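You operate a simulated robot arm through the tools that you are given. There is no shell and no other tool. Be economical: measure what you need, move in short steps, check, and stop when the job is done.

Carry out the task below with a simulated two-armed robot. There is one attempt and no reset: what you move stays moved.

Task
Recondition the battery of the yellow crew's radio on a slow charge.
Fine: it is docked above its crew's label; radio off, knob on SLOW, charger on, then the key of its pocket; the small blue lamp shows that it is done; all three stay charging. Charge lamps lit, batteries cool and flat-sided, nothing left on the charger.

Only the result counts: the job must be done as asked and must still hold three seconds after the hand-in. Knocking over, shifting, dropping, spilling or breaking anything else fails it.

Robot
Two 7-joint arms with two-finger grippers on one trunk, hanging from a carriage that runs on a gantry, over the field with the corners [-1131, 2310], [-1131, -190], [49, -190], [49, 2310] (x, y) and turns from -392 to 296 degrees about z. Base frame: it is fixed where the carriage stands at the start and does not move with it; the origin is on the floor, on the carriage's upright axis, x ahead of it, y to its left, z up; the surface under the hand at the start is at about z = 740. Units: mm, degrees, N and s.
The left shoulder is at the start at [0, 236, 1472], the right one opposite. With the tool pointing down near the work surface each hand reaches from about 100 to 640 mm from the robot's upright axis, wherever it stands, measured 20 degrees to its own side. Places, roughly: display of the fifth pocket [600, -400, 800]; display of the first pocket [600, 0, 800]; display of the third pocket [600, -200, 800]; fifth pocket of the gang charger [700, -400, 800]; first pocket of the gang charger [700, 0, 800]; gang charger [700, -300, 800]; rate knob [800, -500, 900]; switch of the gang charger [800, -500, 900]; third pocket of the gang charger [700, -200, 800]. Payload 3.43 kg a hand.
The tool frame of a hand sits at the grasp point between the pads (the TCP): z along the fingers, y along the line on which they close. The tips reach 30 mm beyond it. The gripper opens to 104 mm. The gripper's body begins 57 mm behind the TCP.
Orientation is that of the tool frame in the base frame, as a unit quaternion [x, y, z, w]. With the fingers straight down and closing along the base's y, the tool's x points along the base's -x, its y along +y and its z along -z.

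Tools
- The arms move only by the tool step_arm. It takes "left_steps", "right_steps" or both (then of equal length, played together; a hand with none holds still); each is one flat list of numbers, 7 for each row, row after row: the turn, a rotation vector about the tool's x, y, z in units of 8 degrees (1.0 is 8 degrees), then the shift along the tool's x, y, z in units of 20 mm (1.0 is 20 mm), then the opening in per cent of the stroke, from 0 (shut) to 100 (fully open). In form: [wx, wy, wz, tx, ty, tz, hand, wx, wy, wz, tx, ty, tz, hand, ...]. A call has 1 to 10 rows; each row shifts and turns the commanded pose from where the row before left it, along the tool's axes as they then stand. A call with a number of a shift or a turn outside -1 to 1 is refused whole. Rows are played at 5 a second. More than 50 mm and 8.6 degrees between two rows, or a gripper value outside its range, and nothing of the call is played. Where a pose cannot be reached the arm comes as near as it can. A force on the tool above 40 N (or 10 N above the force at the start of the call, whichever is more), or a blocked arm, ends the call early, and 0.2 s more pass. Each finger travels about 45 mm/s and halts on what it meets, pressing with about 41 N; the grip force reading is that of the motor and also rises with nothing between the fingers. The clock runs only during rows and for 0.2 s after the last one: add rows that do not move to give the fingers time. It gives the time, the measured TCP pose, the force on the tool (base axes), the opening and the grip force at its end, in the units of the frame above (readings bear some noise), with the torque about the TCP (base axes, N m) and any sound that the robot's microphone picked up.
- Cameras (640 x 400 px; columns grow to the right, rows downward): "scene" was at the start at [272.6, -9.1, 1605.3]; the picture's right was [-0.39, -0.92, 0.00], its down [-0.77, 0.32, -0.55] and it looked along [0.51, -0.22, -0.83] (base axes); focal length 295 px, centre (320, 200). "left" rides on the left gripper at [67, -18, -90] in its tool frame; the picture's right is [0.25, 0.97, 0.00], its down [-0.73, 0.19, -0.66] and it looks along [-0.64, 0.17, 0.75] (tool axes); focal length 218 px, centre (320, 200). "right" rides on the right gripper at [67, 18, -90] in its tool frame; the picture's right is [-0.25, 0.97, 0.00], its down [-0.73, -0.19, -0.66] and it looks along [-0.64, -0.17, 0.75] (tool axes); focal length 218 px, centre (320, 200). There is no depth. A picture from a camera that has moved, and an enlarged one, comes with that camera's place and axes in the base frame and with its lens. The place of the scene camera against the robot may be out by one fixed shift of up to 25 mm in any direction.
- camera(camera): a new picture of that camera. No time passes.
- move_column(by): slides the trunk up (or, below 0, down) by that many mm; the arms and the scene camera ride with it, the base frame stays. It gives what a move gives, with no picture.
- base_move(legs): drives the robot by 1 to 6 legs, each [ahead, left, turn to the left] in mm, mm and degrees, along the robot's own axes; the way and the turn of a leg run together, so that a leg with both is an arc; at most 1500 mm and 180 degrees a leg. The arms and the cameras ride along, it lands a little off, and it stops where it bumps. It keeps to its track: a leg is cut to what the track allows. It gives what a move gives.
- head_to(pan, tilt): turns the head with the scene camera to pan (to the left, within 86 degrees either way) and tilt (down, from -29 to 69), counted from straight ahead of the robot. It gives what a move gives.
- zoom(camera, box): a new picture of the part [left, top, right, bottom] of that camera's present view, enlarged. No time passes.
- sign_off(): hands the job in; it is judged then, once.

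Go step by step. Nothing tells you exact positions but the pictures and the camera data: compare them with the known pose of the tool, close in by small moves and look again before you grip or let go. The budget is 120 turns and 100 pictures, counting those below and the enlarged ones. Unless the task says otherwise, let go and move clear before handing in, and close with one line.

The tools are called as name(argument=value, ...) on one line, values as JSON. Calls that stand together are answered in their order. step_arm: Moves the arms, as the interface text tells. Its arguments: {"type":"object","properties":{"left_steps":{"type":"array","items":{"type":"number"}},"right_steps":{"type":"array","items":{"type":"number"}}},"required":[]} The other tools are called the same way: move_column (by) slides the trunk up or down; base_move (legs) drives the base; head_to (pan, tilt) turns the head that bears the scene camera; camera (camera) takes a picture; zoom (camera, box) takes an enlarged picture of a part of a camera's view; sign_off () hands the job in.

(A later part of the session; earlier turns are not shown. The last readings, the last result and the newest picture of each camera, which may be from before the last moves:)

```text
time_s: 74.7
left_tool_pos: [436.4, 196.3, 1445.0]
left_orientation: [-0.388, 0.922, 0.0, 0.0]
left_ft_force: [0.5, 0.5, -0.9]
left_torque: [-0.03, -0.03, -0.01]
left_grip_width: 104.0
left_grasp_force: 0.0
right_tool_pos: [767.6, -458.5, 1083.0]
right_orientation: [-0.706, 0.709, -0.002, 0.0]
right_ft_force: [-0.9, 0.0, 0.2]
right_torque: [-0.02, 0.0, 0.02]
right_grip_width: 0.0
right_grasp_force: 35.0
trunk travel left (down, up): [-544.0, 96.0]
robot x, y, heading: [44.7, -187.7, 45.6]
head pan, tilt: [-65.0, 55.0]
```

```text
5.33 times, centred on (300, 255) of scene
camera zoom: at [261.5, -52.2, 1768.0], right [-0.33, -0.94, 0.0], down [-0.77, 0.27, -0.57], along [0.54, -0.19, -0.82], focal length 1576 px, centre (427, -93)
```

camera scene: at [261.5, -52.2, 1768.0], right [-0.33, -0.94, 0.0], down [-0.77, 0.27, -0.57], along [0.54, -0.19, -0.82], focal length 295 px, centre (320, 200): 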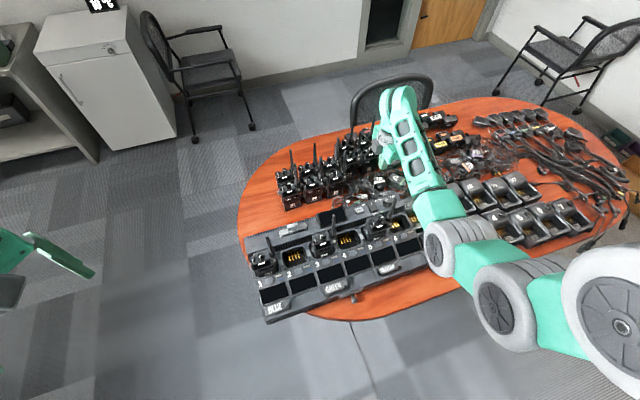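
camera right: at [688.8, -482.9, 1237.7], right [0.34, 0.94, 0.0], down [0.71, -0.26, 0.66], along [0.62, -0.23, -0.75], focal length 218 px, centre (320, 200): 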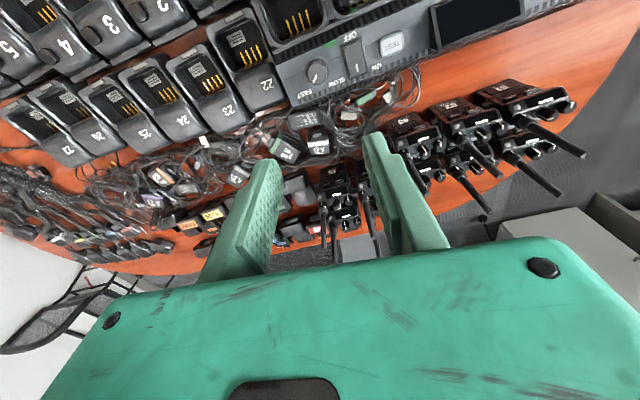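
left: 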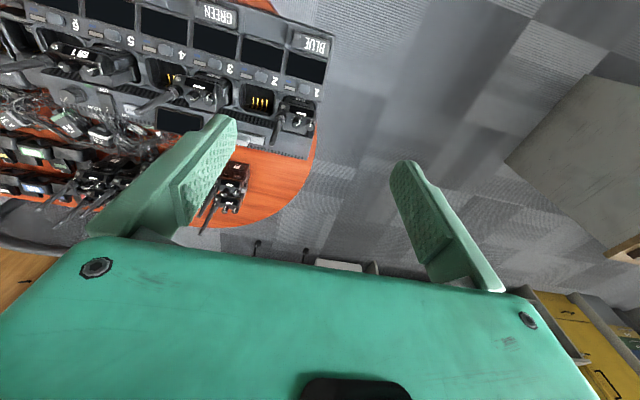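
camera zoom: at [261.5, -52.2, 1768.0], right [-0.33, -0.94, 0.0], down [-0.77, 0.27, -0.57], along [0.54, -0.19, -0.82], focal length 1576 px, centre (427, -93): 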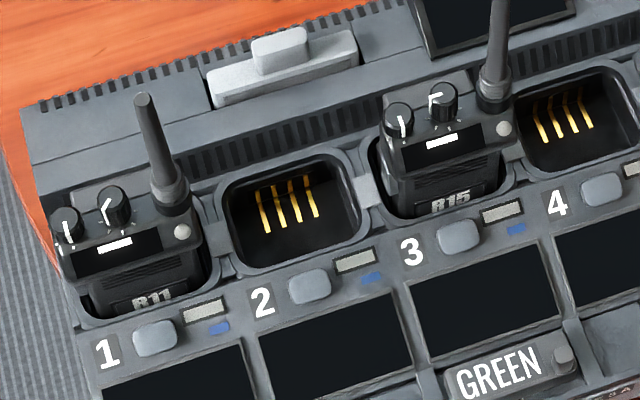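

The pocket lamps and displays are dark, so power seems off. I need a low side view of the rocker to judge its state, so I'll back off toward -y, tilt the hand camera up and lower it.

step_arm(right_steps=[0, 0, 0, 0.92, 0.17, 0, 0, 0, 0, 0, 0.92, 0.17, 0, 0, 0, 0, 0, 0.92, 0.17, 0, 0, 0, 0, 0, 0.92, 0.17, 0, 0, 0, 0, 0, 0.92, 0.17, 0, 0, 0, 0, 0, 0.92, 0.17, 0, 0, 0, 0, 0, 0.92, 0.17, 0, 0, 0, 0, 0, 0.92, 0.17, 0, 0, 0, -1, 0, 0, 0, 0, 0, 0, -1, 0, 0, 0, 0, 0])

move_column(by=-140)

camera(camera="right")

```text
time_s: 76.9
left_tool_pos: [436.3, 196.6, 1444.9]
left_orientation: [-0.386, 0.922, -0.001, 0.0]
left_ft_force: [0.0, 0.5, 0.0]
left_torque: [0.01, 0.0, 0.02]
left_grip_width: 103.9
left_grasp_force: 0.1
right_tool_pos: [739.6, -605.5, 1084.7]
right_orientation: [-0.699, 0.701, 0.095, 0.1]
right_ft_force: [-0.1, 0.8, -0.9]
right_torque: [0.0, -0.03, -0.01]
right_grip_width: 0.0
right_grasp_force: 34.8
trunk travel left (down, up): [-544.0, 96.0]
robot x, y, heading: [45.4, -182.1, 45.5]
head pan, tilt: [-65.0, 55.0]
```

```text
time_s: 78.5
left_tool_pos: [437.5, 196.4, 1305.1]
left_orientation: [-0.387, 0.922, 0.0, 0.0]
left_ft_force: [0.7, -0.5, 0.4]
left_torque: [0.0, 0.0, 0.05]
left_grip_width: 104.0
left_grasp_force: 0.1
right_tool_pos: [739.0, -604.8, 942.0]
right_orientation: [-0.7, 0.701, 0.096, 0.1]
right_ft_force: [-0.3, 0.1, 0.2]
right_torque: [0.0, -0.01, -0.03]
right_grip_width: 0.1
right_grasp_force: 34.3
trunk travel left (down, up): [-404.0, 236.0]
robot x, y, heading: [44.5, -188.4, 45.6]
head pan, tilt: [-65.0, 55.0]
```

```text
40 pictures are left
camera right: at [722.5, -694.7, 1010.6], right [-0.97, 0.25, 0.06], down [0.19, 0.52, 0.83], along [0.17, 0.82, -0.55], focal length 218 px, centre (320, 200)
```

right: 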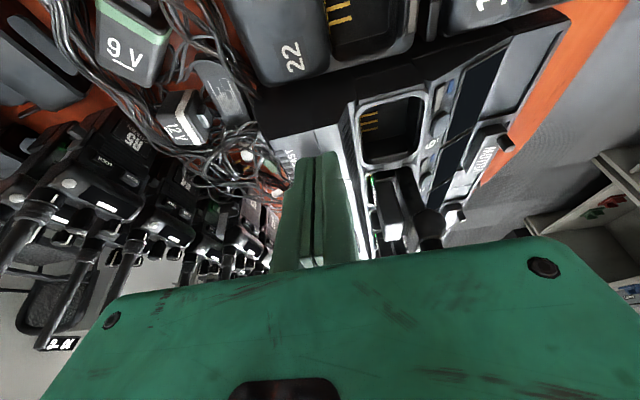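

The fingers hide the switch. I'll shift the hand 55 mm toward -x.

step_arm(right_steps=[0, 0, 0, 0, 0.92, 0, 0, 0, 0, 0, 0, 0.92, 0, 0, 0, 0, 0, 0, 0.92, 0, 0])

zoom(camera="right", box=[220, 100, 348, 220])

```text
time_s: 79.3
left_tool_pos: [436.6, 196.2, 1304.1]
left_orientation: [-0.387, 0.922, 0.0, 0.0]
left_ft_force: [0.2, 0.0, 0.2]
left_torque: [-0.01, 0.0, 0.0]
left_grip_width: 104.0
left_grasp_force: 0.1
right_tool_pos: [684.6, -604.6, 941.6]
right_orientation: [-0.699, 0.701, 0.096, 0.099]
right_ft_force: [-0.7, -0.8, -0.4]
right_torque: [0.02, -0.05, 0.01]
right_grip_width: 0.0
right_grasp_force: 34.7
trunk travel left (down, up): [-404.0, 236.0]
robot x, y, heading: [45.3, -192.2, 45.4]
head pan, tilt: [-65.0, 55.0]
```

```text
3.33 times, centred on (284, 160) of right
camera zoom: at [666.6, -694.4, 1010.0], right [-0.97, 0.25, 0.07], down [0.19, 0.52, 0.83], along [0.17, 0.82, -0.55], focal length 728 px, centre (440, 333)
```

zoom: 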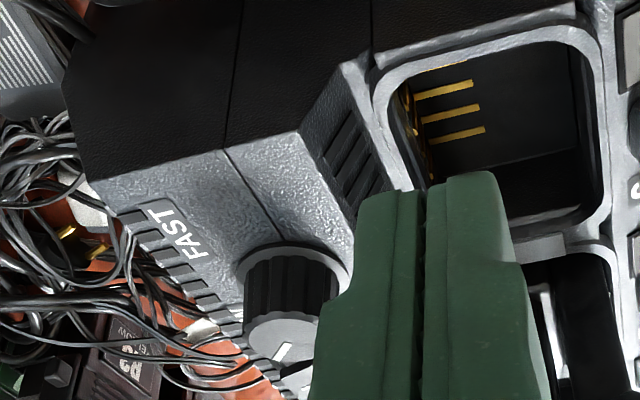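

zoom(camera="right", box=[250, 185, 330, 240])

```text
7.27 times, centred on (290, 212) of right
camera zoom: at [666.6, -694.4, 1010.0], right [-0.97, 0.25, 0.07], down [0.19, 0.52, 0.83], along [0.17, 0.82, -0.55], focal length 1587 px, centre (538, 109)
```

zoom: 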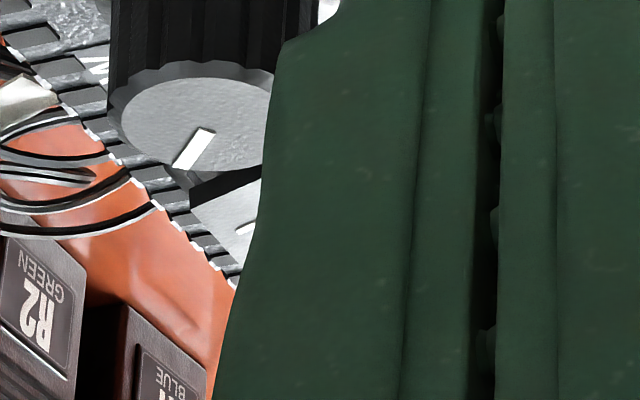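

step_arm(right_steps=[0, 0, 0, 0, 0.9, -0.5, 0, 0, 0, 0, 0, 0.9, -0.5, 0, 0, 0, 0, 0, 0.9, 0, 0, 0, 0, 0, 0, 0.9, 0, 0])

camera(camera="right")

```text
time_s: 80.3
left_tool_pos: [435.7, 195.8, 1304.6]
left_orientation: [-0.387, 0.922, 0.0, 0.0]
left_ft_force: [0.6, 0.7, 1.4]
left_torque: [0.0, -0.07, 0.0]
left_grip_width: 103.8
left_grasp_force: 0.2
right_tool_pos: [610.9, -611.1, 960.9]
right_orientation: [-0.699, 0.701, 0.096, 0.099]
right_ft_force: [-0.1, -0.2, 0.0]
right_torque: [0.03, -0.01, 0.0]
right_grip_width: 0.1
right_grasp_force: 35.0
trunk travel left (down, up): [-404.0, 236.0]
robot x, y, heading: [41.0, -189.0, 45.7]
head pan, tilt: [-65.0, 55.0]
```

```text
37 pictures are left
camera right: at [594.5, -699.4, 1029.4], right [-0.97, 0.25, 0.07], down [0.19, 0.52, 0.83], along [0.17, 0.82, -0.55], focal length 218 px, centre (320, 200)
```

right: 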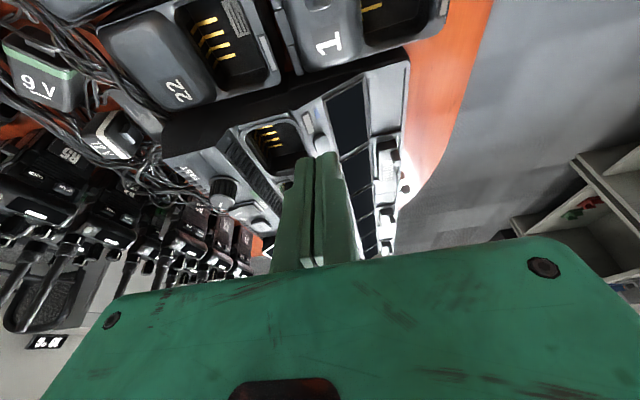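

zoom(camera="right", box=[200, 160, 296, 240])

```text
5.00 times, centred on (248, 200) of right
camera zoom: at [594.5, -699.4, 1029.4], right [-0.97, 0.25, 0.07], down [0.19, 0.52, 0.83], along [0.17, 0.82, -0.55], focal length 1091 px, centre (680, 200)
```

zoom: 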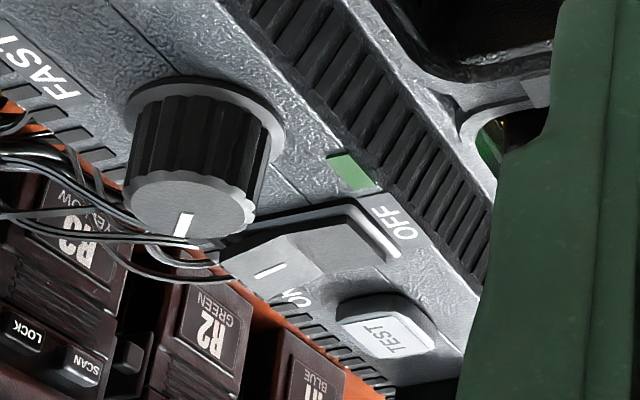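

The side view shows the ON end sunk and the OFF end proud, so the switch is on; the hand felt nothing there. Next is key 5 at about (623, -419, 836). I'll raise, square the hand up and tilt it forward so it clears the radio's overhang.

move_column(by=110)

step_arm(right_steps=[0, 1, 0, 0, 0, 0, 0, 0, 1, 0, 0, 0, 0, 0, 0, 0, 1, 0, 0, 0, 0, 0, 0, 1, 0, 0, 0, 0, 0, 0, 1, 0, 0, 0, 0, 0, 0, 1, 0, 0, 0, 0, 0, 0, 1, 0, 0, 0, 0, 0, 0, 1, 0, 0, 0, 0, 0, 0, 1, 0, 0, 0, 0, 0, 0, 1, 0, 0, 0, 0])

step_arm(right_steps=[0, 0, 1, 0, 0, 0, 0, 0, 0, 1, 0, 0, 0, 0, 0, 0, 1, 0, 0, 0, 0, 0, 0, 0.3, 0, 0, 0, 0, 0, -1, 0, 0, 0, 0, 0, 0, -1, 0, 0, 0, 0, 0, 0, -1, 0, 0, 0, 0, 0, 0, -1, 0, 0, 0, 0, 0])

```text
time_s: 81.8
left_tool_pos: [436.8, 196.9, 1414.7]
left_orientation: [-0.387, 0.922, 0.0, 0.0]
left_ft_force: [0.0, 1.0, 0.1]
left_torque: [0.04, -0.01, 0.02]
left_grip_width: 103.9
left_grasp_force: 0.2
right_tool_pos: [611.3, -611.3, 1071.2]
right_orientation: [-0.7, 0.701, 0.096, 0.099]
right_ft_force: [0.0, 0.1, -0.7]
right_torque: [-0.02, -0.02, -0.01]
right_grip_width: 0.0
right_grasp_force: 35.0
trunk travel left (down, up): [-514.0, 126.0]
robot x, y, heading: [47.8, -190.3, 45.4]
head pan, tilt: [-65.0, 55.0]
```

```text
time_s: 84.0
left_tool_pos: [435.5, 196.5, 1414.4]
left_orientation: [-0.387, 0.922, 0.0, 0.0]
left_ft_force: [0.2, -0.1, 0.3]
left_torque: [-0.02, 0.03, 0.02]
left_grip_width: 104.1
left_grasp_force: 0.1
right_tool_pos: [612.9, -610.2, 1072.5]
right_orientation: [-0.222, 0.975, -0.002, 0.001]
right_ft_force: [-0.4, 0.8, 0.8]
right_torque: [0.01, -0.02, 0.01]
right_grip_width: 0.0
right_grasp_force: 34.5
trunk travel left (down, up): [-514.0, 126.0]
robot x, y, heading: [46.8, -190.7, 45.5]
head pan, tilt: [-65.0, 55.0]
```

```text
time_s: 85.8
left_tool_pos: [437.7, 195.9, 1415.2]
left_orientation: [-0.387, 0.922, 0.0, 0.0]
left_ft_force: [0.2, 0.2, 0.8]
left_torque: [0.0, 0.0, 0.02]
left_grip_width: 104.1
left_grasp_force: 0.1
right_tool_pos: [615.9, -606.4, 1084.1]
right_orientation: [0.006, 0.97, -0.006, 0.244]
right_ft_force: [-0.1, 0.2, -0.8]
right_torque: [0.01, -0.04, -0.05]
right_grip_width: 0.0
right_grasp_force: 35.3
right hand out of reach, approached as far as the arm can: row 8
trunk travel left (down, up): [-514.0, 126.0]
robot x, y, heading: [47.2, -190.6, 45.5]
head pan, tilt: [-65.0, 55.0]
```

step_arm(right_steps=[0, 0, 0, 0.517, 0.935, 0.55, 0, 0, 0, 0, 0.517, 0.935, 0.55, 0, 0, 0, 0, 0.517, 0.935, 0.55, 0, 0, 0, 0, 0.517, 0.935, 0.55, 0, 0, 0, 0, 0.517, 0.935, 0.55, 0, 0, 0, 0, 0.517, 0.935, 0.55, 0, 0, 0, 0, 0.517, 0.935, 0.55, 0, 0, 0, 0, 0.517, 0.935, 0.55, 0, 0, 0, 0, 0.517, 0.935, 0.55, 0, 0, 0, 0, 0.517, 0.935, 0.55, 0])

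camera(camera="right")

```text
time_s: 88.0
left_tool_pos: [437.9, 196.6, 1414.3]
left_orientation: [-0.387, 0.922, 0.0, -0.001]
left_ft_force: [0.3, 1.0, 0.4]
left_torque: [-0.02, 0.04, 0.04]
left_grip_width: 104.0
left_grasp_force: 0.1
right_tool_pos: [586.0, -419.0, 979.8]
right_orientation: [0.005, 0.97, -0.007, 0.243]
right_ft_force: [-0.2, -0.3, 0.6]
right_torque: [0.01, 0.01, -0.01]
right_grip_width: 0.1
right_grasp_force: 34.8
right hand out of reach, approached as far as the arm can: row 2, 3, 4, 5, 6, 7
trunk travel left (down, up): [-514.0, 126.0]
robot x, y, heading: [46.6, -186.5, 45.7]
head pan, tilt: [-65.0, 55.0]
```

```text
35 pictures are left
camera right: at [484.9, -399.7, 1027.5], right [0.24, 0.97, 0.11], down [0.33, -0.19, 0.93], along [0.91, -0.18, -0.36], focal length 218 px, centre (320, 200)
```

right: 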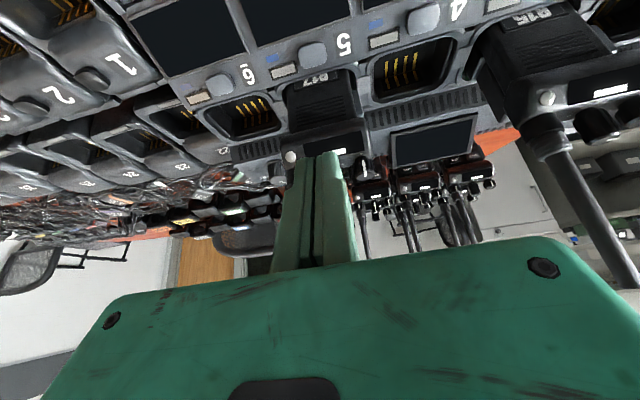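

zoom(camera="right", box=[250, 10, 378, 90])

```text
5.00 times, centred on (314, 50) of right
camera zoom: at [484.9, -399.7, 1027.5], right [0.24, 0.97, 0.11], down [0.33, -0.19, 0.93], along [0.91, -0.18, -0.36], focal length 1091 px, centre (350, 950)
```

zoom: 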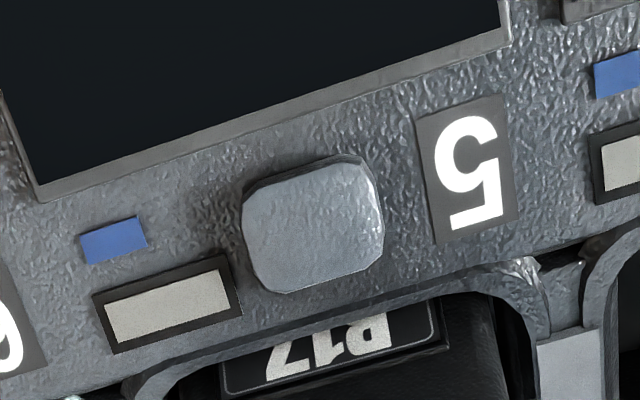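

Key 5 refined to about (621, -418, 836). I'll lower the trunk, move forward over it and check.

move_column(by=-80)

step_arm(right_steps=[0, 0, 0, -0.63, 0.03, 0.34, 0, 0, 0, 0, -0.63, 0.03, 0.34, 0])

zoom(camera="right", box=[220, 60, 420, 185])

```text
time_s: 89.1
left_tool_pos: [436.7, 196.7, 1336.3]
left_orientation: [-0.389, 0.921, 0.0, 0.0]
left_ft_force: [0.4, 0.8, -0.4]
left_torque: [0.04, -0.01, 0.04]
left_grip_width: 104.0
left_grasp_force: 0.0
right_tool_pos: [584.7, -418.9, 900.5]
right_orientation: [0.006, 0.97, -0.007, 0.243]
right_ft_force: [-0.5, 1.3, -1.1]
right_torque: [0.02, 0.0, -0.02]
right_grip_width: 0.2
right_grasp_force: 35.0
trunk travel left (down, up): [-434.0, 206.0]
robot x, y, heading: [45.7, -189.1, 45.7]
head pan, tilt: [-65.0, 55.0]
```

```text
time_s: 89.7
left_tool_pos: [437.4, 196.6, 1335.7]
left_orientation: [-0.388, 0.922, -0.001, 0.0]
left_ft_force: [0.1, 0.1, 0.4]
left_torque: [0.0, -0.05, 0.0]
left_grip_width: 104.0
left_grasp_force: 0.0
right_tool_pos: [614.4, -418.0, 900.2]
right_orientation: [0.006, 0.97, -0.006, 0.242]
right_ft_force: [0.5, -0.8, 0.1]
right_torque: [0.01, 0.05, -0.01]
right_grip_width: 0.3
right_grasp_force: 34.4
trunk travel left (down, up): [-434.0, 206.0]
robot x, y, heading: [43.6, -187.7, 45.5]
head pan, tilt: [-65.0, 55.0]
```

```text
3.20 times, centred on (320, 122) of right
camera zoom: at [514.3, -399.1, 947.9], right [0.24, 0.97, 0.11], down [0.33, -0.19, 0.93], along [0.91, -0.18, -0.36], focal length 698 px, centre (320, 448)
```

zoom: 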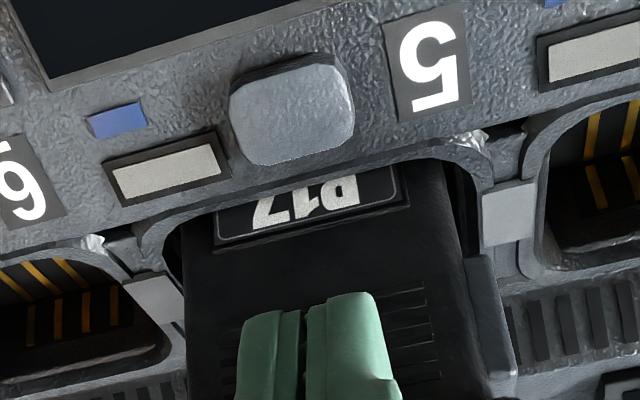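

step_arm(right_steps=[0, 0, 0, 0.09, 0, -0.05, 0])

move_column(by=-25)

zoom(camera="right", box=[220, 70, 420, 195])

```text
time_s: 90.1
left_tool_pos: [437.1, 197.2, 1333.7]
left_orientation: [-0.387, 0.922, 0.0, 0.0]
left_ft_force: [0.2, 0.2, 0.3]
left_torque: [-0.02, 0.0, -0.03]
left_grip_width: 103.8
left_grasp_force: 0.0
right_tool_pos: [611.0, -419.5, 900.4]
right_orientation: [0.007, 0.97, -0.007, 0.243]
right_ft_force: [0.9, 0.9, 0.5]
right_torque: [0.0, 0.01, 0.01]
right_grip_width: 0.1
right_grasp_force: 34.8
trunk travel left (down, up): [-434.0, 206.0]
robot x, y, heading: [44.3, -189.5, 45.6]
head pan, tilt: [-65.0, 55.0]
```

```text
time_s: 90.8
left_tool_pos: [436.8, 196.1, 1311.2]
left_orientation: [-0.387, 0.922, 0.0, 0.0]
left_ft_force: [-0.8, -0.3, -0.3]
left_torque: [-0.02, -0.01, -0.01]
left_grip_width: 103.9
left_grasp_force: 0.0
right_tool_pos: [612.6, -418.8, 874.6]
right_orientation: [0.007, 0.97, -0.007, 0.243]
right_ft_force: [-0.3, 0.3, 0.1]
right_torque: [0.0, 0.0, 0.0]
right_grip_width: 0.2
right_grasp_force: 34.2
trunk travel left (down, up): [-409.0, 231.0]
robot x, y, heading: [46.6, -188.2, 45.4]
head pan, tilt: [-65.0, 55.0]
```

```text
3.20 times, centred on (320, 132) of right
camera zoom: at [511.8, -399.4, 922.9], right [0.24, 0.97, 0.11], down [0.33, -0.19, 0.93], along [0.91, -0.18, -0.36], focal length 698 px, centre (320, 416)
```

zoom: 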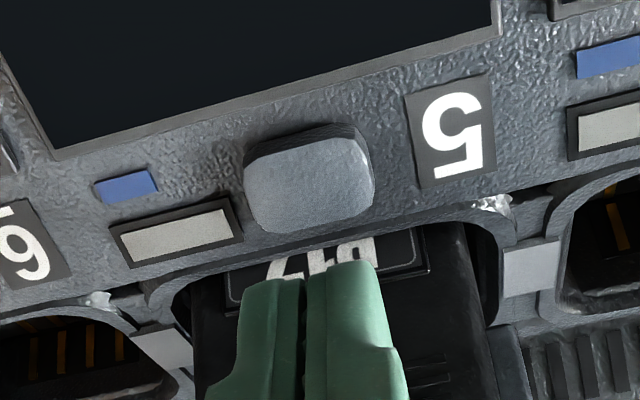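

Key is at about (626, -418, 826). I'll shift forward 4 mm and lower closer.

step_arm(right_steps=[0, 0, 0, -0.19, 0, 0.1, 0])

move_column(by=-14)

zoom(camera="right", box=[220, 70, 420, 195])

```text
time_s: 91.2
left_tool_pos: [437.7, 197.4, 1309.6]
left_orientation: [-0.388, 0.922, 0.0, 0.001]
left_ft_force: [0.2, 0.3, -0.3]
left_torque: [-0.01, -0.02, -0.03]
left_grip_width: 103.8
left_grasp_force: 0.1
right_tool_pos: [616.4, -419.3, 876.3]
right_orientation: [0.006, 0.97, -0.007, 0.242]
right_ft_force: [0.8, -0.5, 0.5]
right_torque: [0.01, 0.01, 0.03]
right_grip_width: 0.0
right_grasp_force: 34.9
trunk travel left (down, up): [-409.0, 231.0]
robot x, y, heading: [48.9, -191.7, 45.6]
head pan, tilt: [-65.0, 55.0]
```

```text
time_s: 91.8
left_tool_pos: [436.7, 197.0, 1294.8]
left_orientation: [-0.388, 0.922, 0.0, 0.0]
left_ft_force: [0.1, 0.7, -0.6]
left_torque: [0.04, -0.04, 0.03]
left_grip_width: 104.1
left_grasp_force: 0.1
right_tool_pos: [617.4, -418.2, 862.4]
right_orientation: [0.007, 0.97, -0.007, 0.242]
right_ft_force: [0.7, -0.7, -0.4]
right_torque: [0.01, 0.06, 0.0]
right_grip_width: 0.0
right_grasp_force: 34.7
trunk travel left (down, up): [-395.0, 245.0]
robot x, y, heading: [42.8, -186.0, 45.4]
head pan, tilt: [-65.0, 55.0]
```

```text
3.20 times, centred on (320, 132) of right
camera zoom: at [516.2, -399.2, 908.8], right [0.24, 0.97, 0.11], down [0.33, -0.19, 0.93], along [0.91, -0.18, -0.36], focal length 698 px, centre (320, 416)
```

zoom: 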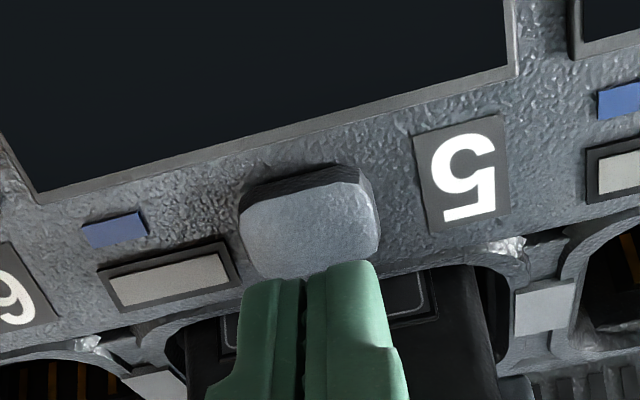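

step_arm(right_steps=[0, 0, 0, 0.024, 0, 0.044, 0, 0, 0, 0, 0.047, 0, 0.088, 0, 0, 0, 0, 0.047, 0, 0.088, 0, 0, 0, 0, 0, 0, 0, 0])

zoom(camera="right", box=[220, 70, 420, 195])

```text
time_s: 92.8
left_tool_pos: [437.7, 196.5, 1295.5]
left_orientation: [-0.388, 0.922, 0.0, -0.001]
left_ft_force: [-0.6, 0.0, -0.6]
left_torque: [0.0, -0.02, -0.03]
left_grip_width: 104.1
left_grasp_force: 0.2
right_tool_pos: [616.0, -418.6, 856.3]
right_orientation: [0.007, 0.97, -0.007, 0.243]
right_ft_force: [-0.6, -0.1, 0.3]
right_torque: [0.02, 0.01, 0.01]
right_grip_width: 0.0
right_grasp_force: 34.0
trunk travel left (down, up): [-395.0, 245.0]
robot x, y, heading: [47.5, -191.0, 45.3]
head pan, tilt: [-65.0, 55.0]
```

```text
3.20 times, centred on (320, 132) of right
camera zoom: at [515.9, -399.7, 903.8], right [0.24, 0.97, 0.11], down [0.33, -0.19, 0.93], along [0.91, -0.18, -0.36], focal length 698 px, centre (320, 416)
```

zoom: 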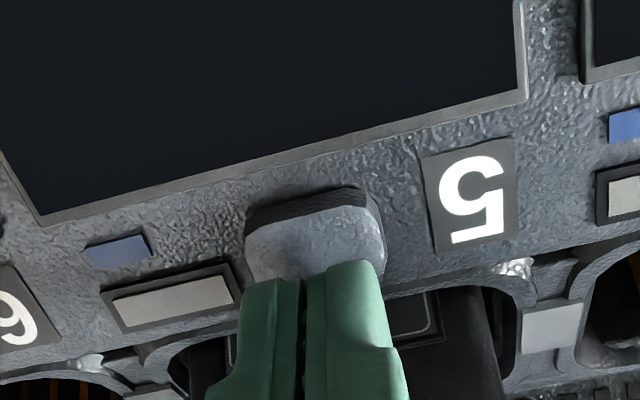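

No contact yet. I'll continue down in 2 mm steps.

step_arm(right_steps=[0, 0, 0, 0.047, 0, 0.088, 0, 0, 0, 0, 0.047, 0, 0.088, 0, 0, 0, 0, 0, 0, 0, 0])

zoom(camera="right", box=[220, 70, 420, 195])

```text
time_s: 93.7
left_tool_pos: [436.1, 195.9, 1296.1]
left_orientation: [-0.388, 0.922, 0.0, 0.0]
left_ft_force: [-0.2, -0.3, 0.7]
left_torque: [-0.02, 0.02, 0.0]
left_grip_width: 104.4
left_grasp_force: 0.0
right_tool_pos: [617.0, -417.8, 852.6]
right_orientation: [0.006, 0.97, -0.008, 0.243]
right_ft_force: [-0.2, -0.7, -0.2]
right_torque: [-0.01, 0.01, -0.03]
right_grip_width: 0.0
right_grasp_force: 34.9
trunk travel left (down, up): [-395.0, 245.0]
robot x, y, heading: [46.7, -185.9, 45.6]
head pan, tilt: [-65.0, 55.0]
```

```text
3.20 times, centred on (320, 132) of right
camera zoom: at [516.3, -399.3, 899.8], right [0.24, 0.97, 0.11], down [0.33, -0.19, 0.92], along [0.91, -0.18, -0.36], focal length 698 px, centre (320, 416)
```

zoom: 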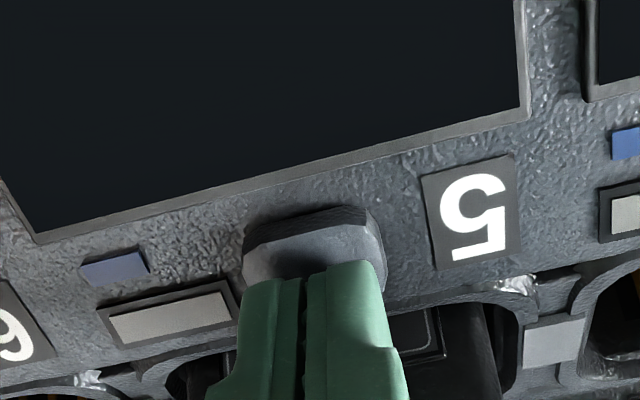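

step_arm(right_steps=[0, 0, 0, 0.047, 0, 0.088, 0, 0, 0, 0, 0.047, 0, 0.088, 0, 0, 0, 0, 0, 0, 0, 0])

zoom(camera="right", box=[220, 70, 420, 195])

```text
time_s: 94.5
left_tool_pos: [436.4, 196.8, 1295.0]
left_orientation: [-0.387, 0.922, 0.0, 0.001]
left_ft_force: [-1.4, 0.5, -0.1]
left_torque: [0.02, -0.02, 0.0]
left_grip_width: 103.9
left_grasp_force: 0.1
right_tool_pos: [618.4, -417.7, 848.9]
right_orientation: [0.006, 0.97, -0.007, 0.242]
right_ft_force: [-0.6, 0.8, 1.8]
right_torque: [0.0, -0.03, -0.01]
right_grip_width: 6.2
right_grasp_force: 35.3
trunk travel left (down, up): [-395.0, 245.0]
robot x, y, heading: [45.1, -189.9, 45.7]
head pan, tilt: [-65.0, 55.0]
heard: click
```

```text
3.20 times, centred on (320, 132) of right
camera zoom: at [516.7, -399.6, 895.7], right [0.24, 0.97, 0.11], down [0.33, -0.19, 0.93], along [0.91, -0.18, -0.36], focal length 698 px, centre (320, 416)
```

zoom: 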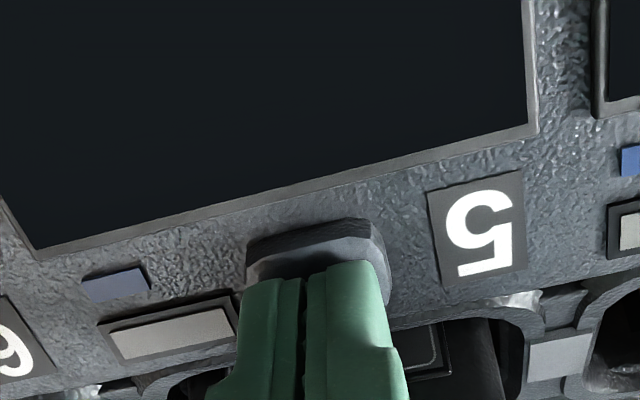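

A click was heard. I'll rise and check the display and blue lamp.

move_column(by=90)

camera(camera="right")

zoom(camera="scene", box=[245, 190, 435, 320])

```text
time_s: 95.7
left_tool_pos: [436.7, 195.4, 1385.6]
left_orientation: [-0.388, 0.922, 0.001, 0.0]
left_ft_force: [-0.5, 0.8, 0.6]
left_torque: [-0.02, -0.04, -0.03]
left_grip_width: 104.1
left_grasp_force: 0.1
right_tool_pos: [616.9, -419.2, 937.9]
right_orientation: [0.007, 0.97, -0.007, 0.243]
right_ft_force: [0.0, -0.5, 0.2]
right_torque: [0.01, -0.01, -0.02]
right_grip_width: 0.0
right_grasp_force: 34.6
trunk travel left (down, up): [-485.0, 155.0]
robot x, y, heading: [44.6, -188.6, 45.4]
head pan, tilt: [-65.0, 55.0]
```

```text
27 pictures are left
camera right: at [516.4, -399.6, 985.5], right [0.24, 0.97, 0.11], down [0.33, -0.19, 0.93], along [0.91, -0.18, -0.36], focal length 218 px, centre (320, 200)
```

right: 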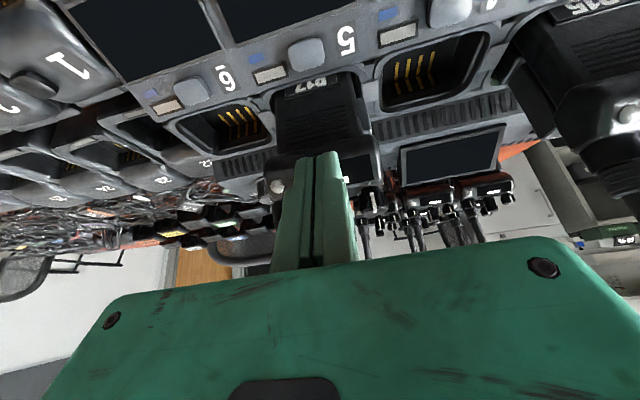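

```text
3.08 times, centred on (340, 255) of scene
camera zoom: at [261.5, -52.2, 1708.9], right [-0.33, -0.94, 0.0], down [-0.77, 0.27, -0.57], along [0.54, -0.19, -0.82], focal length 909 px, centre (258, 31)
```

zoom: 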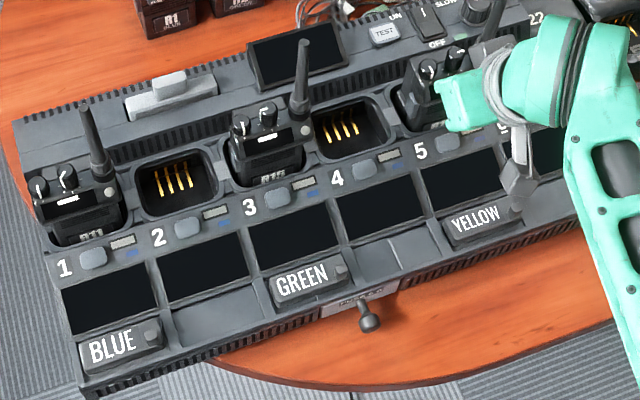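

Still no power: the display is dark. My tip depth estimate was evidently several millimetres too deep, so the rocker's ON end was probably never reached. I'll go back and press it using the trunk for depth.

move_column(by=154)

step_arm(right_steps=[0, 0.88, 0, 0, 0, 0, 0, 0, 0.88, 0, 0, 0, 0, 0, 0, 0.88, 0, 0, 0, 0, 0, 0, 0.88, 0, 0, 0, 0, 0, 0, 0, -1, 0, 0, 0, 0, 0, 0, -1, 0, 0, 0, 0, 0, 0, -1, 0, 0, 0, 0, 0, 0, -1, 0, 0, 0, 0])

step_arm(right_steps=[0, 0, -1, 0, 0, 0, 0, 0, 0, -1, 0, 0, 0, 0, 0, 0, -1, 0, 0, 0, 0, 0, 0, -1, 0, 0, 0, 0, 0, 0, -1, 0, 0, 0, 0, 0, 0, -1, 0, 0, 0, 0, 0, 0, -1, 0, 0, 0, 0])

```text
time_s: 97.5
left_tool_pos: [437.8, 197.8, 1539.5]
left_orientation: [-0.387, 0.922, 0.0, 0.0]
left_ft_force: [0.1, 0.1, -0.6]
left_torque: [0.03, 0.03, 0.01]
left_grip_width: 103.9
left_grasp_force: 0.0
right_tool_pos: [616.9, -419.3, 1092.2]
right_orientation: [0.006, 0.97, -0.007, 0.243]
right_ft_force: [-0.6, -1.1, 0.1]
right_torque: [0.02, 0.06, 0.0]
right_grip_width: 0.1
right_grasp_force: 34.2
trunk travel left (down, up): [-639.0, 1.0]
robot x, y, heading: [47.4, -187.6, 45.4]
head pan, tilt: [-65.0, 55.0]
```

```text
time_s: 99.3
left_tool_pos: [436.7, 196.1, 1538.6]
left_orientation: [-0.388, 0.922, 0.0, 0.0]
left_ft_force: [0.4, 0.5, 0.3]
left_torque: [0.0, -0.04, 0.0]
left_grip_width: 104.1
left_grasp_force: 0.1
right_tool_pos: [617.7, -418.7, 1093.1]
right_orientation: [-0.27, 0.963, -0.005, -0.001]
right_ft_force: [0.0, 0.1, -0.4]
right_torque: [0.03, -0.04, -0.01]
right_grip_width: 0.0
right_grasp_force: 34.7
trunk travel left (down, up): [-639.0, 1.0]
robot x, y, heading: [47.4, -190.3, 45.6]
head pan, tilt: [-65.0, 55.0]
```

```text
time_s: 100.9
left_tool_pos: [437.1, 197.3, 1540.0]
left_orientation: [-0.387, 0.922, 0.0, 0.0]
left_ft_force: [-0.1, -0.1, 0.0]
left_torque: [0.0, -0.01, -0.01]
left_grip_width: 104.0
left_grasp_force: 0.0
right_tool_pos: [617.6, -419.1, 1092.6]
right_orientation: [-0.69, 0.724, -0.003, -0.004]
right_ft_force: [1.0, -0.5, 0.3]
right_torque: [0.03, 0.05, -0.03]
right_grip_width: 0.0
right_grasp_force: 34.3
trunk travel left (down, up): [-639.0, 1.0]
robot x, y, heading: [43.7, -189.7, 45.6]
head pan, tilt: [-65.0, 55.0]
```

step_arm(right_steps=[0, 0, 0, 0, 0, -1, 0, 0, 0, 0, 0, 0, -1, 0, 0, 0, 0, 0, 0, -1, 0, 0, 0, 0, 0, 0, -1, 0, 0, 0, 0, 0, 0, -1, 0])

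move_column(by=-95)

step_arm(right_steps=[0, 0, 0, 0.185, -0.957, 0, 0, 0, 0, 0, 0.185, -0.957, 0, 0, 0, 0, 0, 0.185, -0.957, 0, 0, 0, 0, 0, 0.185, -0.957, 0, 0, 0, 0, 0, 0.185, -0.957, 0, 0, 0, 0, 0, 0.185, -0.957, 0, 0, 0, 0, 0, 0.185, -0.957, 0, 0, 0, 0, 0, 0.185, -0.957, 0, 0])

```text
time_s: 102.1
left_tool_pos: [436.9, 196.6, 1539.7]
left_orientation: [-0.388, 0.922, 0.0, 0.0]
left_ft_force: [0.7, -0.4, 0.8]
left_torque: [0.01, 0.01, -0.03]
left_grip_width: 103.8
left_grasp_force: 0.0
right_tool_pos: [616.7, -417.0, 1192.6]
right_orientation: [-0.689, 0.725, -0.002, -0.004]
right_ft_force: [0.5, -0.3, -0.6]
right_torque: [-0.02, 0.0, -0.01]
right_grip_width: 0.1
right_grasp_force: 35.1
trunk travel left (down, up): [-639.0, 1.0]
robot x, y, heading: [45.4, -190.0, 45.5]
head pan, tilt: [-65.0, 55.0]
```

```text
time_s: 103.4
left_tool_pos: [437.2, 196.3, 1444.3]
left_orientation: [-0.387, 0.922, 0.0, 0.0]
left_ft_force: [-0.3, 0.1, -0.2]
left_torque: [0.02, 0.0, -0.02]
left_grip_width: 104.2
left_grasp_force: 0.0
right_tool_pos: [617.6, -417.2, 1096.5]
right_orientation: [-0.689, 0.725, -0.004, -0.004]
right_ft_force: [0.9, 0.8, -0.7]
right_torque: [0.02, -0.01, 0.03]
right_grip_width: 0.1
right_grasp_force: 35.1
trunk travel left (down, up): [-544.0, 96.0]
robot x, y, heading: [44.6, -189.2, 45.7]
head pan, tilt: [-65.0, 55.0]
```

```text
time_s: 105.2
left_tool_pos: [436.7, 197.4, 1444.7]
left_orientation: [-0.387, 0.922, 0.0, 0.001]
left_ft_force: [0.4, 0.3, 0.8]
left_torque: [0.01, 0.02, -0.03]
left_grip_width: 103.8
left_grasp_force: 0.1
right_tool_pos: [771.0, -455.3, 1099.4]
right_orientation: [-0.689, 0.725, -0.004, -0.004]
right_ft_force: [-0.3, -0.4, 0.4]
right_torque: [-0.03, 0.0, 0.05]
right_grip_width: 0.0
right_grasp_force: 35.0
trunk travel left (down, up): [-544.0, 96.0]
robot x, y, heading: [48.9, -188.2, 45.8]
head pan, tilt: [-65.0, 55.0]
```

move_column(by=-205)

move_column(by=-6)

zoom(camera="right", box=[220, 80, 420, 205])

```text
time_s: 107.4
left_tool_pos: [436.4, 196.5, 1240.8]
left_orientation: [-0.387, 0.922, 0.0, -0.001]
left_ft_force: [-0.8, 0.0, 0.6]
left_torque: [-0.01, -0.01, -0.01]
left_grip_width: 104.0
left_grasp_force: 0.0
right_tool_pos: [769.1, -455.4, 892.7]
right_orientation: [-0.689, 0.725, -0.003, -0.004]
right_ft_force: [0.1, 0.3, -0.2]
right_torque: [-0.01, -0.03, 0.03]
right_grip_width: 0.1
right_grasp_force: 34.7
trunk travel left (down, up): [-339.0, 301.0]
robot x, y, heading: [51.2, -186.8, 45.9]
head pan, tilt: [-65.0, 55.0]
```

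```text
time_s: 107.9
left_tool_pos: [437.6, 196.2, 1235.3]
left_orientation: [-0.388, 0.922, -0.001, 0.001]
left_ft_force: [0.3, 0.4, 0.2]
left_torque: [0.0, -0.02, 0.0]
left_grip_width: 104.2
left_grasp_force: 0.1
right_tool_pos: [771.8, -455.8, 891.0]
right_orientation: [-0.689, 0.725, -0.006, -0.002]
right_ft_force: [-0.2, -0.4, -0.6]
right_torque: [0.01, -0.01, 0.02]
right_grip_width: 0.2
right_grasp_force: 34.3
trunk travel left (down, up): [-333.0, 307.0]
robot x, y, heading: [44.8, -187.5, 45.5]
head pan, tilt: [-65.0, 55.0]
```

```text
3.20 times, centred on (320, 142) of right
camera zoom: at [751.2, -521.3, 981.1], right [-0.95, 0.3, -0.01], down [0.22, 0.73, 0.65], along [0.2, 0.62, -0.76], focal length 698 px, centre (320, 384)
```

zoom: 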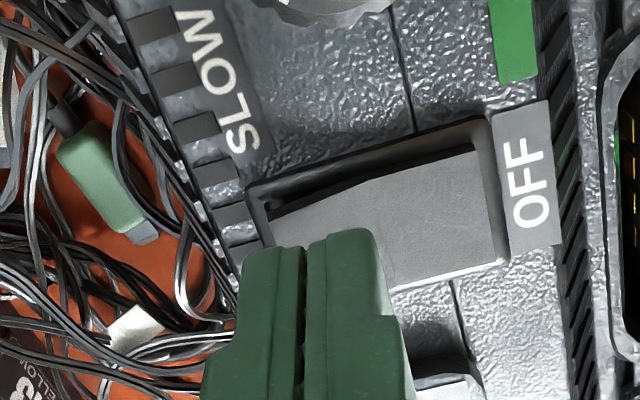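

The hand deflects without any tool force, so something further up the arm may be touching. I'll check with the scene camera before going further.

camera(camera="scene")

camera(camera="left")

```text
24 pictures are left
camera scene: at [262.1, -52.5, 1557.6], right [-0.33, -0.94, 0.0], down [-0.77, 0.27, -0.57], along [0.54, -0.19, -0.82], focal length 295 px, centre (320, 200)
```

scene: 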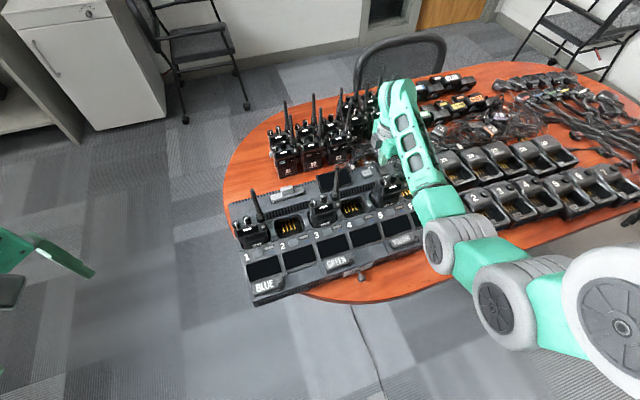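

```text
23 pictures are left
camera left: at [402.6, 136.2, 1323.7], right [-0.87, 0.5, 0.0], down [0.37, 0.65, 0.66], along [0.33, 0.57, -0.75], focal length 218 px, centre (320, 200)
```

left: 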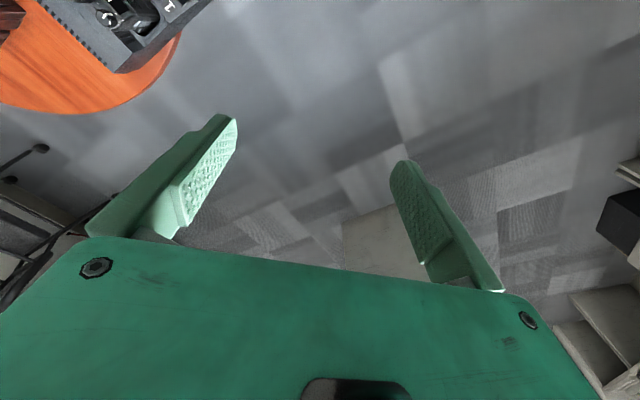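

zoom(camera="scene", box=[340, 70, 500, 270])

```text
2.00 times, centred on (420, 170) of scene
camera zoom: at [262.1, -52.5, 1557.6], right [-0.33, -0.94, 0.0], down [-0.77, 0.27, -0.57], along [0.54, -0.19, -0.82], focal length 591 px, centre (120, 260)
```

zoom: 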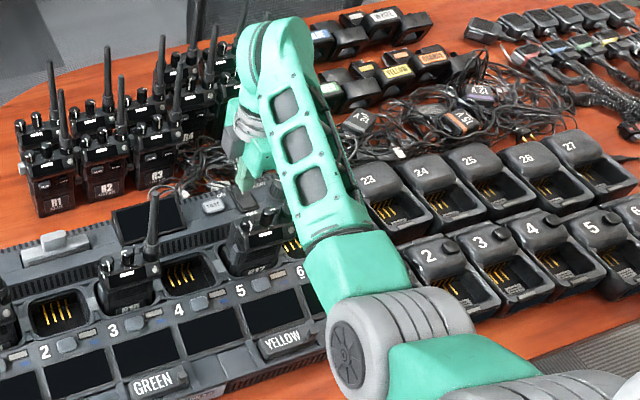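

R17's antenna sits right under the forearm, so that is the likely contact. I'll raise right away and inspect R17.

move_column(by=150)

zoom(camera="right", box=[330, 30, 490, 130])

zoom(camera="scene", box=[340, 110, 440, 230])

```text
time_s: 109.7
left_tool_pos: [437.3, 195.5, 1383.6]
left_orientation: [-0.387, 0.922, 0.0, 0.0]
left_ft_force: [0.4, -0.1, 0.9]
left_torque: [0.01, 0.04, -0.03]
left_grip_width: 104.3
left_grasp_force: 0.0
right_tool_pos: [768.3, -454.4, 1037.0]
right_orientation: [-0.689, 0.724, -0.003, -0.004]
right_ft_force: [-0.2, 0.7, -0.1]
right_torque: [-0.03, 0.0, 0.01]
right_grip_width: 0.0
right_grasp_force: 35.1
trunk travel left (down, up): [-483.0, 157.0]
robot x, y, heading: [46.4, -190.0, 45.7]
head pan, tilt: [-65.0, 55.0]
```

```text
4.00 times, centred on (410, 80) of right
camera zoom: at [748.6, -520.6, 1126.6], right [-0.95, 0.3, 0.0], down [0.23, 0.73, 0.65], along [0.2, 0.62, -0.76], focal length 873 px, centre (-40, 680)
```

zoom: 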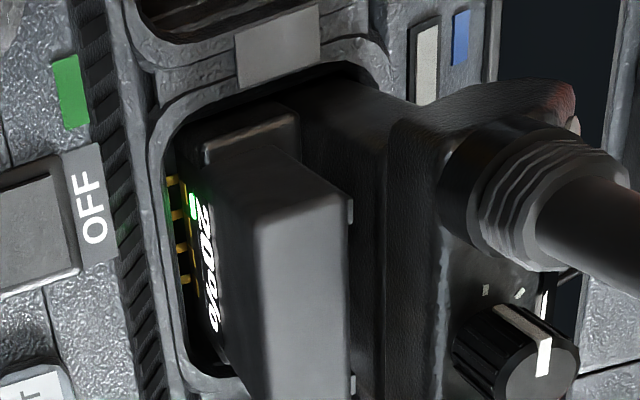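

```text
3.33 times, centred on (390, 170) of scene
camera zoom: at [261.5, -52.2, 1706.9], right [-0.33, -0.94, 0.0], down [-0.77, 0.27, -0.57], along [0.54, -0.19, -0.82], focal length 985 px, centre (87, 300)
```

zoom: 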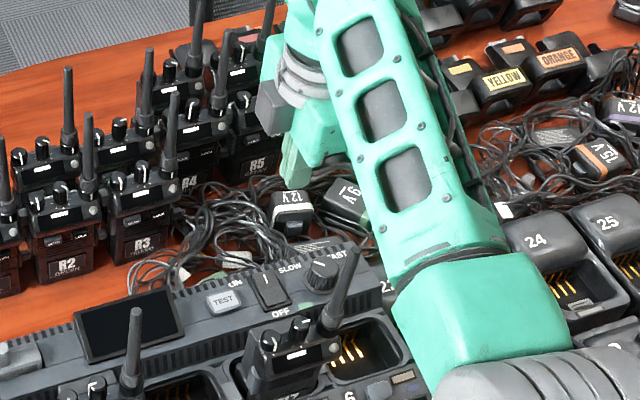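

R17 is intact and upright. I'll tilt the hand so the wrist leans toward -y, which keeps the forearm clear of the antenna, and press the ON end again.

step_arm(right_steps=[0, -1, 0, 0, 0, 0, 0, 0, -1, 0, 0, 0, 0, 0, 0, -1, 0, 0, 0, 0, 0, 0, 0, 0, 0.35, -0.06, -0.15, 0, 0, 0, 0, 0, 0, 0, 0])

move_column(by=-130)

zoom(camera="right", box=[220, 80, 420, 205])

```text
time_s: 110.9
left_tool_pos: [435.9, 197.6, 1383.5]
left_orientation: [-0.388, 0.922, 0.0, 0.0]
left_ft_force: [-0.9, 0.0, 0.0]
left_torque: [0.03, 0.02, 0.0]
left_grip_width: 103.8
left_grasp_force: 0.0
right_tool_pos: [769.5, -462.3, 1036.8]
right_orientation: [-0.674, 0.71, 0.14, 0.147]
right_ft_force: [0.0, -0.3, 0.4]
right_torque: [0.0, 0.0, -0.04]
right_grip_width: 0.0
right_grasp_force: 34.9
trunk travel left (down, up): [-483.0, 157.0]
robot x, y, heading: [46.5, -185.3, 45.8]
head pan, tilt: [-65.0, 55.0]
```

```text
time_s: 112.5
left_tool_pos: [436.4, 196.7, 1254.4]
left_orientation: [-0.388, 0.922, 0.001, 0.0]
left_ft_force: [-0.8, 0.1, 0.1]
left_torque: [0.0, 0.04, -0.02]
left_grip_width: 103.9
left_grasp_force: 0.1
right_tool_pos: [769.6, -461.7, 907.0]
right_orientation: [-0.674, 0.71, 0.139, 0.147]
right_ft_force: [0.1, 0.5, -0.6]
right_torque: [-0.03, -0.03, 0.02]
right_grip_width: 0.0
right_grasp_force: 35.2
trunk travel left (down, up): [-353.0, 287.0]
robot x, y, heading: [44.9, -184.0, 45.6]
head pan, tilt: [-65.0, 55.0]
```

```text
3.20 times, centred on (320, 142) of right
camera zoom: at [748.4, -559.2, 962.5], right [-0.95, 0.28, 0.1], down [0.21, 0.4, 0.89], along [0.21, 0.87, -0.44], focal length 698 px, centre (320, 384)
```

zoom: 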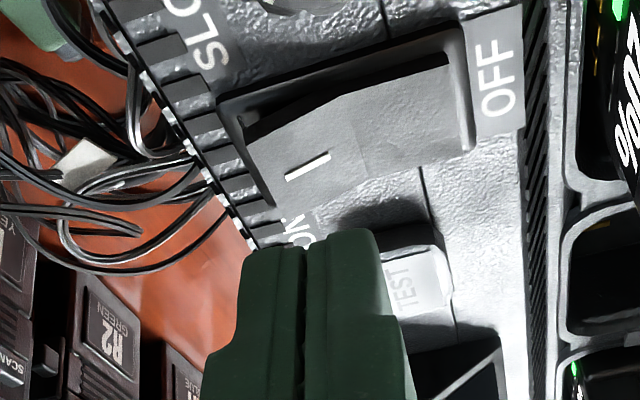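

From this angle I see the rocker's side wall is tall at the ON end: the ON end is raised, so the charger is off. I'll press down in small steps.

move_column(by=-12)

move_column(by=-5)

zoom(camera="right", box=[220, 80, 420, 205])

```text
time_s: 113.1
left_tool_pos: [436.9, 195.8, 1241.8]
left_orientation: [-0.388, 0.922, 0.001, -0.001]
left_ft_force: [-0.6, 0.4, 0.2]
left_torque: [-0.02, 0.01, -0.03]
left_grip_width: 104.2
left_grasp_force: 0.0
right_tool_pos: [769.8, -462.6, 895.4]
right_orientation: [-0.675, 0.71, 0.139, 0.147]
right_ft_force: [-0.5, 0.1, -0.1]
right_torque: [0.02, 0.01, -0.01]
right_grip_width: 0.0
right_grasp_force: 34.9
trunk travel left (down, up): [-341.0, 299.0]
robot x, y, heading: [46.6, -189.9, 45.5]
head pan, tilt: [-65.0, 55.0]
```

```text
time_s: 113.6
left_tool_pos: [437.0, 196.7, 1236.7]
left_orientation: [-0.388, 0.922, 0.001, -0.001]
left_ft_force: [0.3, 0.0, -0.7]
left_torque: [0.01, 0.0, 0.01]
left_grip_width: 104.0
left_grasp_force: 0.1
right_tool_pos: [770.5, -461.8, 890.1]
right_orientation: [-0.675, 0.709, 0.14, 0.147]
right_ft_force: [-0.6, -0.2, 0.4]
right_torque: [0.01, 0.01, -0.02]
right_grip_width: 0.0
right_grasp_force: 35.0
trunk travel left (down, up): [-336.0, 304.0]
robot x, y, heading: [47.3, -187.9, 45.6]
head pan, tilt: [-65.0, 55.0]
```

```text
3.20 times, centred on (320, 142) of right
camera zoom: at [748.3, -559.2, 945.2], right [-0.95, 0.28, 0.1], down [0.21, 0.4, 0.89], along [0.21, 0.87, -0.44], focal length 698 px, centre (320, 384)
```

zoom: 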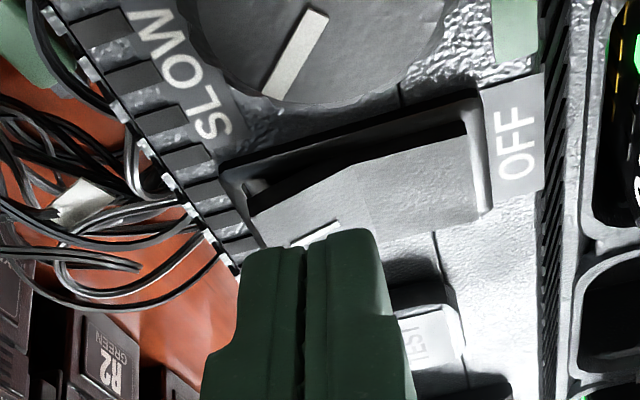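

move_column(by=-4)

move_column(by=-4)

zoom(camera="right", box=[220, 80, 420, 205])

```text
time_s: 114.1
left_tool_pos: [435.4, 196.1, 1231.6]
left_orientation: [-0.388, 0.922, 0.0, 0.0]
left_ft_force: [-0.1, -0.6, -0.5]
left_torque: [0.03, 0.01, 0.01]
left_grip_width: 103.9
left_grasp_force: 0.0
right_tool_pos: [769.7, -463.0, 885.5]
right_orientation: [-0.675, 0.71, 0.139, 0.146]
right_ft_force: [0.0, 0.0, -0.3]
right_torque: [-0.01, 0.01, 0.02]
right_grip_width: 0.2
right_grasp_force: 34.5
trunk travel left (down, up): [-332.0, 308.0]
robot x, y, heading: [43.5, -187.4, 45.3]
head pan, tilt: [-65.0, 55.0]
```

```text
time_s: 114.7
left_tool_pos: [437.3, 197.4, 1227.8]
left_orientation: [-0.387, 0.922, 0.0, 0.0]
left_ft_force: [-0.2, 0.7, 0.0]
left_torque: [-0.01, -0.02, 0.03]
left_grip_width: 104.2
left_grasp_force: 0.0
right_tool_pos: [770.0, -462.7, 881.6]
right_orientation: [-0.675, 0.71, 0.14, 0.146]
right_ft_force: [-0.1, -0.7, 0.1]
right_torque: [-0.02, -0.02, 0.01]
right_grip_width: 0.0
right_grasp_force: 35.3
trunk travel left (down, up): [-328.0, 312.0]
robot x, y, heading: [47.0, -186.8, 45.4]
head pan, tilt: [-65.0, 55.0]
```

```text
3.20 times, centred on (320, 142) of right
camera zoom: at [748.2, -559.2, 937.1], right [-0.95, 0.28, 0.1], down [0.21, 0.4, 0.89], along [0.21, 0.87, -0.44], focal length 698 px, centre (320, 384)
```

zoom: 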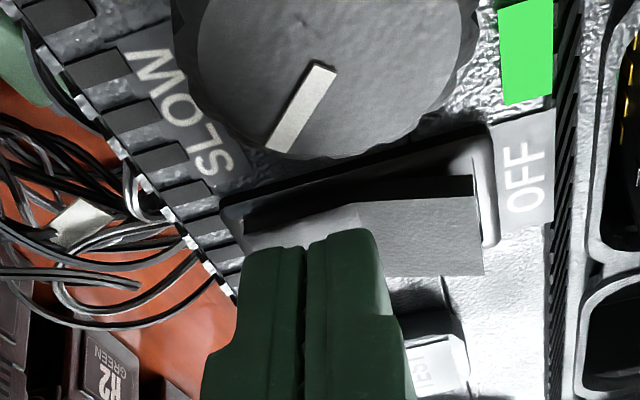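

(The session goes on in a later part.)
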